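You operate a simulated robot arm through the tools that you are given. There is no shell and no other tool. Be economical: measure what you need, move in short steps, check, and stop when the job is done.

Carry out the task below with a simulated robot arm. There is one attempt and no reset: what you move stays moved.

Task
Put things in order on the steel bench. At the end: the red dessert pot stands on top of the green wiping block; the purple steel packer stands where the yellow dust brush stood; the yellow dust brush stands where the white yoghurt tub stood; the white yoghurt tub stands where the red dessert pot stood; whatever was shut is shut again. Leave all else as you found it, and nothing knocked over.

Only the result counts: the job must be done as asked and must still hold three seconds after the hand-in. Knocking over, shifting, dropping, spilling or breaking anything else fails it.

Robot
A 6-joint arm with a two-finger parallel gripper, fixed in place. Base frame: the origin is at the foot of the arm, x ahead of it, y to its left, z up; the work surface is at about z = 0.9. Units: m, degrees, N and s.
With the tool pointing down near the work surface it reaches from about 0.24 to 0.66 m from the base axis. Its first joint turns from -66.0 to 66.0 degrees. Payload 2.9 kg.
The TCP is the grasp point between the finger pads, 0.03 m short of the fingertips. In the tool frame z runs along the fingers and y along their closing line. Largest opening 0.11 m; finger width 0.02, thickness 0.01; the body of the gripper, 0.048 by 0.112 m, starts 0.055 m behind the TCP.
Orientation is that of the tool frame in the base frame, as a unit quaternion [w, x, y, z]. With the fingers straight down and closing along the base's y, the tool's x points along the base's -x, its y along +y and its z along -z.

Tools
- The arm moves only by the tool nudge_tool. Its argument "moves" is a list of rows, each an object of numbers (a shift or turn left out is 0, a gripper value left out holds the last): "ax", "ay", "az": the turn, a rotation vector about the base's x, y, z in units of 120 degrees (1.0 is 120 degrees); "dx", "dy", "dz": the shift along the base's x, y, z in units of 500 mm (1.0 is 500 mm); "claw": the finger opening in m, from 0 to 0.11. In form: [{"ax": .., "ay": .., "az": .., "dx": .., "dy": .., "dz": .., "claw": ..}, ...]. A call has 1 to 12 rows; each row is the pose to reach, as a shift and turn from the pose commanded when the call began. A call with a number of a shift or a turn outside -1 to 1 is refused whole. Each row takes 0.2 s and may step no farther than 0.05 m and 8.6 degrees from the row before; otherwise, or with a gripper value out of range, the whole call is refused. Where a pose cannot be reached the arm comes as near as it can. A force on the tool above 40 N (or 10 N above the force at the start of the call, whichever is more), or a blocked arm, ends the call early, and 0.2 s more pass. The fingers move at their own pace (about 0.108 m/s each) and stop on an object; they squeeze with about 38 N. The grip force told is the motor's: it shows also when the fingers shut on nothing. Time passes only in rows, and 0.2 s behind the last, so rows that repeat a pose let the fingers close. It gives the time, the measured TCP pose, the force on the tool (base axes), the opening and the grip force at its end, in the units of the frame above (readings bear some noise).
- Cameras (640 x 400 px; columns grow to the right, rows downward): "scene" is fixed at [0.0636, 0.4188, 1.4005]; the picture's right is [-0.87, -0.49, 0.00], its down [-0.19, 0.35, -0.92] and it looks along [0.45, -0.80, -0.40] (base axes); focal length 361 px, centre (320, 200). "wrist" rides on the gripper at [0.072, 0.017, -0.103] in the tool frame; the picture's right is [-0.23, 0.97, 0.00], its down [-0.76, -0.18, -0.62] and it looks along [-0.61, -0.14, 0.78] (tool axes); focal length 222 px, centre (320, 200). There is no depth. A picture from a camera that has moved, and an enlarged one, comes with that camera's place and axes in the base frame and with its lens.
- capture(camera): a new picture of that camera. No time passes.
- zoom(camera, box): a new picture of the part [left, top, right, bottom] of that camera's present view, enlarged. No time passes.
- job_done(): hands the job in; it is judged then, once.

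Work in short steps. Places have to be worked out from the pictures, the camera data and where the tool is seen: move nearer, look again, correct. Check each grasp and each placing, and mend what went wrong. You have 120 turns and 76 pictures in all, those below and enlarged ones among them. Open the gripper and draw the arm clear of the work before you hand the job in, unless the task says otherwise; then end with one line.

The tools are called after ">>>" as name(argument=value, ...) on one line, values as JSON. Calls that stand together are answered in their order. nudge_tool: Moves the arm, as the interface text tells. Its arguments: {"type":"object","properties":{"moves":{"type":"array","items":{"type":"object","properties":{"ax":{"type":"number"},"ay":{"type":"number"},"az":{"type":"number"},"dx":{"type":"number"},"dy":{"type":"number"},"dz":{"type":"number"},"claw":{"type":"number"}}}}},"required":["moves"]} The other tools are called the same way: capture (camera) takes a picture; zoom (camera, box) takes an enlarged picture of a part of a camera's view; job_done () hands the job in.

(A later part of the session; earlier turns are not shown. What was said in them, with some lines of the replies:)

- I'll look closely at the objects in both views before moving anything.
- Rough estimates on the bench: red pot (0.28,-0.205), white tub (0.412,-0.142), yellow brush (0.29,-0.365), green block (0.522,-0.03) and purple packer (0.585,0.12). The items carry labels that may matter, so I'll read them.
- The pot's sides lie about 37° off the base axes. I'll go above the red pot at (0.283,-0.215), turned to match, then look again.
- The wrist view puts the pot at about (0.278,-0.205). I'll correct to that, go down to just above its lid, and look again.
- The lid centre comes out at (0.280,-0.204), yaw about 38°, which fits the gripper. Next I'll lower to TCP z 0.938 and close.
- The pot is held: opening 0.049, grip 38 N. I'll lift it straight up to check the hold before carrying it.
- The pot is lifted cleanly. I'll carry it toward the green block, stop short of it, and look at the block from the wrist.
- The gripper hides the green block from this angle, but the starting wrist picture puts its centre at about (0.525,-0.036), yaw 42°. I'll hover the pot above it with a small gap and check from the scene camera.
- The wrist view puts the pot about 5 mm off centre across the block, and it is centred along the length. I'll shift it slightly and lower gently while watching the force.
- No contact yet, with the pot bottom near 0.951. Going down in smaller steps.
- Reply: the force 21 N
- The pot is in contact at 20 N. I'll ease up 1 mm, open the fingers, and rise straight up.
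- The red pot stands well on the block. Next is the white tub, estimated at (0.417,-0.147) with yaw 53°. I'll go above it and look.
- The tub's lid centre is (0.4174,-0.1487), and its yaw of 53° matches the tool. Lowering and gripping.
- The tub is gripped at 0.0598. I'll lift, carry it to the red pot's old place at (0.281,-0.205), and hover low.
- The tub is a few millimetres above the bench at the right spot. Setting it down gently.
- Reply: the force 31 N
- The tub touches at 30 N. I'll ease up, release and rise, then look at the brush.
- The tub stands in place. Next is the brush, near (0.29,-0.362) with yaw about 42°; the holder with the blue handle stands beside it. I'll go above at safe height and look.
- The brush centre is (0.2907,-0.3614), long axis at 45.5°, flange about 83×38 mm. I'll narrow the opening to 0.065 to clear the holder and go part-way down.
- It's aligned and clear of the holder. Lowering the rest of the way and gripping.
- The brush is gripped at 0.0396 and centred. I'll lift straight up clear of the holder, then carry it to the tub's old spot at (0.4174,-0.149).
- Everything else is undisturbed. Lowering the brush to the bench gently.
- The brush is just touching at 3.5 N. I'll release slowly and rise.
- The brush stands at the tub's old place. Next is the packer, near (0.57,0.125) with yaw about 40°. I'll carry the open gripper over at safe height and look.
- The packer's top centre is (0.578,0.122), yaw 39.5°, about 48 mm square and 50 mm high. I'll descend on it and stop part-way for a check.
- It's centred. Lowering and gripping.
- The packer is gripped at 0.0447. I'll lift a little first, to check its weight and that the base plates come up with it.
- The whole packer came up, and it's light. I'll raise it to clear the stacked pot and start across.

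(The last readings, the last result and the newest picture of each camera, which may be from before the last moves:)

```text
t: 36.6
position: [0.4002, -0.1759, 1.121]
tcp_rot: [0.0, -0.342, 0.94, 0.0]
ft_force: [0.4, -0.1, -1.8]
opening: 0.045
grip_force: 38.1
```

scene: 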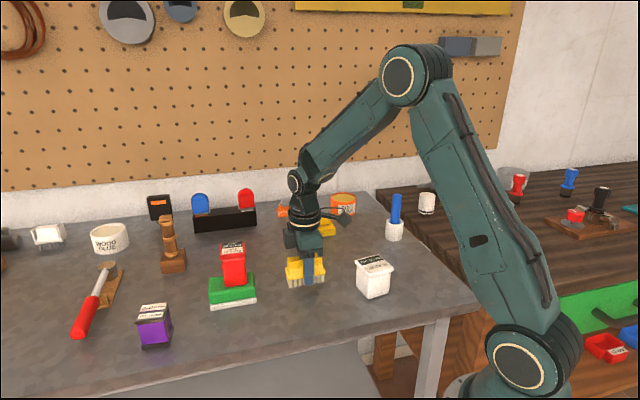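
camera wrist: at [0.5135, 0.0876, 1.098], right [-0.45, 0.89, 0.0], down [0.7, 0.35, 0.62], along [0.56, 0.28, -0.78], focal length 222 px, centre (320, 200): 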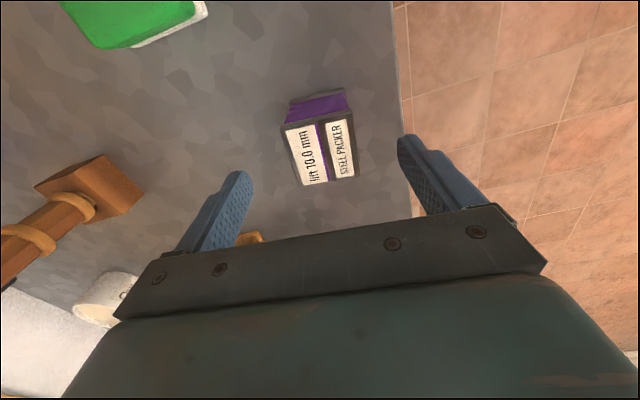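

The hold is steady. On to the brush's old place at (0.290,-0.3625), then down to a low hover.

>>> nudge_tool(moves=[{"dx": -0.044, "dy": -0.075}, {"dx": -0.088, "dy": -0.15}, {"dx": -0.132, "dy": -0.225}, {"dx": -0.176, "dy": -0.3, "az": 0.015}, {"dx": -0.2204, "dy": -0.3732, "az": 0.03}, {"dx": -0.2204, "dy": -0.3732, "dz": -0.08, "az": 0.04}, {"dx": -0.2204, "dy": -0.3732, "dz": -0.16, "az": 0.04}, {"dx": -0.2204, "dy": -0.3732, "dz": -0.24, "az": 0.04}, {"dx": -0.2204, "dy": -0.3732, "dz": -0.31, "az": 0.04}, {"dx": -0.2204, "dy": -0.3732, "dz": -0.345, "az": 0.04}])

>>> zoom(camera="scene", box=[320, 170, 460, 310])

>>> capture(camera="wrist")

```text
t: 38.8
position: [0.2915, -0.3609, 0.9494]
tcp_rot: [0.0, -0.381, 0.925, -0.001]
ft_force: [-0.9, 1.0, -1.4]
opening: 0.0449
grip_force: 38.1
```

```text
2.86 times, centred on (390, 240) of scene
camera zoom: at [0.0637, 0.4188, 1.4005], right [-0.87, -0.49, 0.0], down [-0.19, 0.35, -0.92], along [0.45, -0.8, -0.4], focal length 1031 px, centre (120, 86)
```

zoom: 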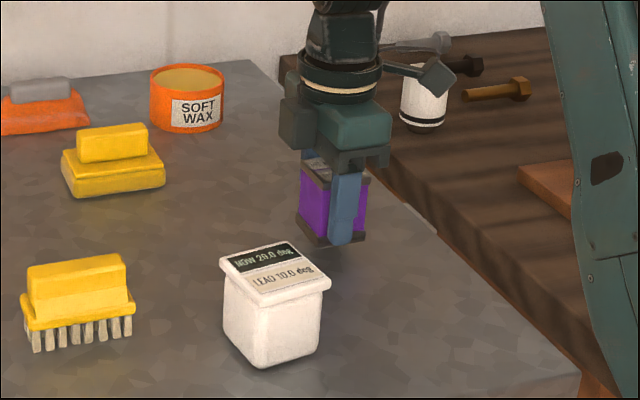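

```text
32 pictures are left
camera wrist: at [0.229, -0.4006, 1.0521], right [-0.52, 0.85, 0.0], down [0.67, 0.41, 0.62], along [0.53, 0.33, -0.78], focal length 222 px, centre (320, 200)
```

wrist: 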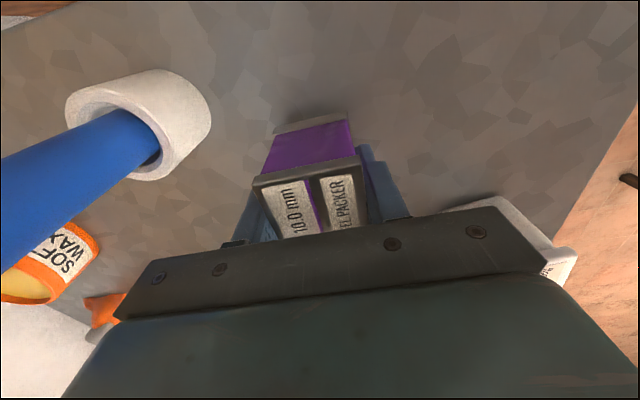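

Positioned, with the holder clear. Lowering carefully.

>>> nudge_tool(moves=[{"dx": -0.001, "dy": -0.002, "dz": -0.012}, {"dx": -0.001, "dy": -0.002, "dz": -0.02}, {"dx": -0.001, "dy": -0.002, "dz": -0.024}, {"dx": -0.001, "dy": -0.002, "dz": -0.024}])

```text
t: 39.8
position: [0.2898, -0.3632, 0.9373]
tcp_rot: [0.0, -0.381, 0.924, 0.0]
ft_force: [-0.3, -0.7, -1.2]
opening: 0.0447
grip_force: 37.9
```

>>> nudge_tool(moves=[{"dz": -0.002}, {"dz": -0.004}, {"dz": -0.004}])

```text
t: 40.6
position: [0.291, -0.3627, 0.9359]
tcp_rot: [0.0, -0.381, 0.925, -0.001]
ft_force: [-2.1, 2.3, 11.9]
opening: 0.0447
grip_force: 37.8
```

The packer is seated at 12 N. I'll release to a modest opening and rise straight up past the handle.

>>> nudge_tool(moves=[{"dz": 0.001}, {"dz": 0.001, "claw": 0.05}, {"dz": 0.001, "claw": 0.07}, {"dz": 0.001, "claw": 0.07}, {"dz": 0.05}, {"dz": 0.13}, {"dz": 0.22}, {"dz": 0.31}, {"dz": 0.38}])

>>> capture(camera="wrist")

>>> zoom(camera="scene", box=[180, 170, 460, 330])

```text
t: 42.6
position: [0.2903, -0.3622, 1.1254]
tcp_rot: [0.0, -0.381, 0.925, 0.0]
ft_force: [-0.3, -0.7, -0.8]
opening: 0.0698
grip_force: 0.2
```

```text
31 pictures are left
camera wrist: at [0.2279, -0.4014, 1.2285], right [-0.52, 0.85, 0.0], down [0.67, 0.41, 0.62], along [0.53, 0.33, -0.78], focal length 222 px, centre (320, 200)
```

wrist: 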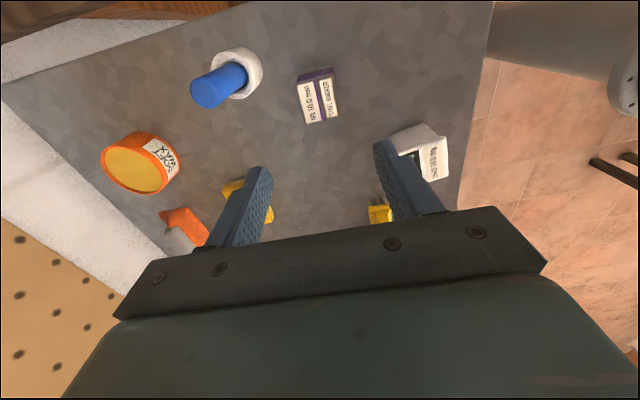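

```text
2.29 times, centred on (320, 250) of scene
camera zoom: at [0.0636, 0.4188, 1.4005], right [-0.87, -0.49, 0.0], down [-0.19, 0.35, -0.92], along [0.45, -0.8, -0.4], focal length 825 px, centre (320, 86)
```

zoom: 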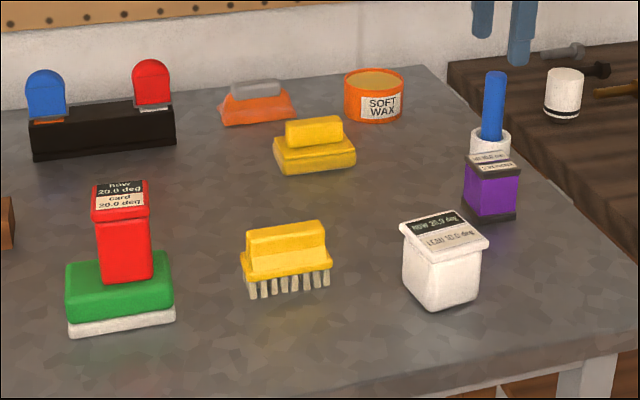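

All four pieces stand in place. I'll draw the arm clear, then do a final full check.

>>> nudge_tool(moves=[{"dz": 0.07}, {"dx": 0.03, "dy": 0.08, "dz": 0.15}, {"dx": 0.07, "dy": 0.16, "dz": 0.18}, {"dx": 0.11, "dy": 0.24, "dz": 0.18}, {"dx": 0.15, "dy": 0.32, "dz": 0.18}, {"dx": 0.19, "dy": 0.4, "dz": 0.18}])

>>> capture(camera="scene")

>>> zoom(camera="scene", box=[340, 190, 430, 310])

```text
refused: row 2 steps farther than a row can; nothing moved
```

```text
29 pictures are left
```

scene: 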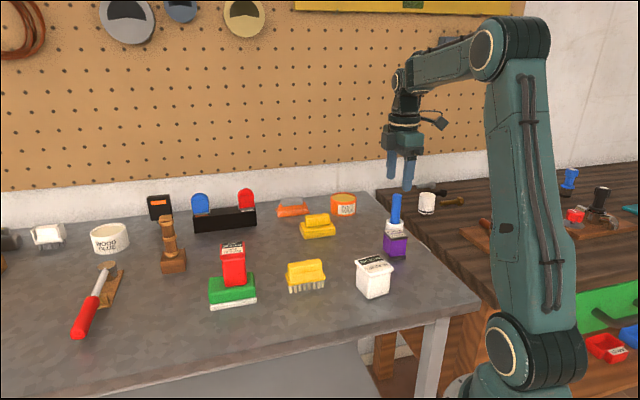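

```text
3.33 times, centred on (385, 250) of scene
camera zoom: at [0.0636, 0.4188, 1.4005], right [-0.87, -0.49, 0.0], down [-0.19, 0.35, -0.92], along [0.45, -0.8, -0.4], focal length 1203 px, centre (103, 33)
```

zoom: 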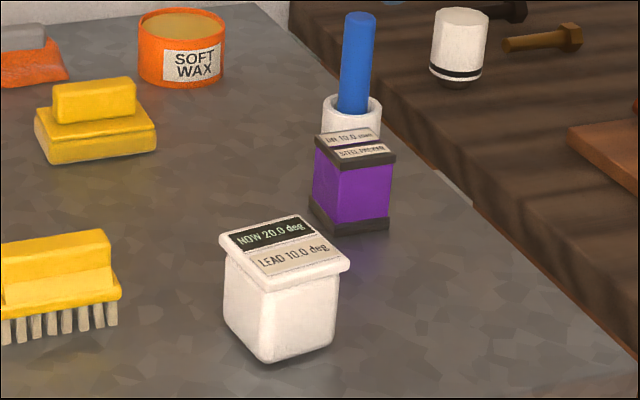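

The pictures show all pieces correctly placed and nothing disturbed. The retreat was refused because one step was too long, so I'll repeat it in shorter steps.

>>> nudge_tool(moves=[{"dz": 0.07}, {"dx": 0.02, "dy": 0.04, "dz": 0.13}, {"dx": 0.05, "dy": 0.11, "dz": 0.16}, {"dx": 0.08, "dy": 0.19, "dz": 0.16}, {"dx": 0.11, "dy": 0.27, "dz": 0.16}, {"dx": 0.14, "dy": 0.35, "dz": 0.16}, {"dx": 0.17, "dy": 0.43, "dz": 0.16}])

>>> capture(camera="scene")

```text
t: 44.2
position: [0.3764, -0.1455, 1.2048]
tcp_rot: [0.0, -0.381, 0.925, 0.0]
ft_force: [0.6, 0.0, -0.4]
opening: 0.0701
grip_force: 0.0
```

```text
27 pictures are left
```

scene: 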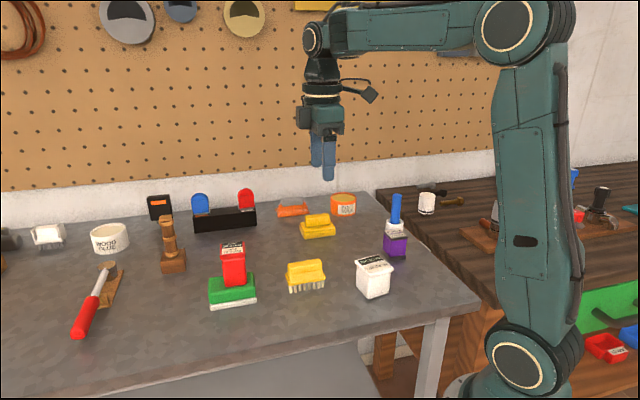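

The arm is clear, the gripper is open, and everything stands as asked. Handing in.

>>> job_done()

```text
The job is handed in.
```

The job is handed in: the red pot is on the green block, the packer is where the brush was, the brush is where the tub was, and the tub is where the red pot was; nothing was opened, and the last picture shows nothing else moved or knocked over.
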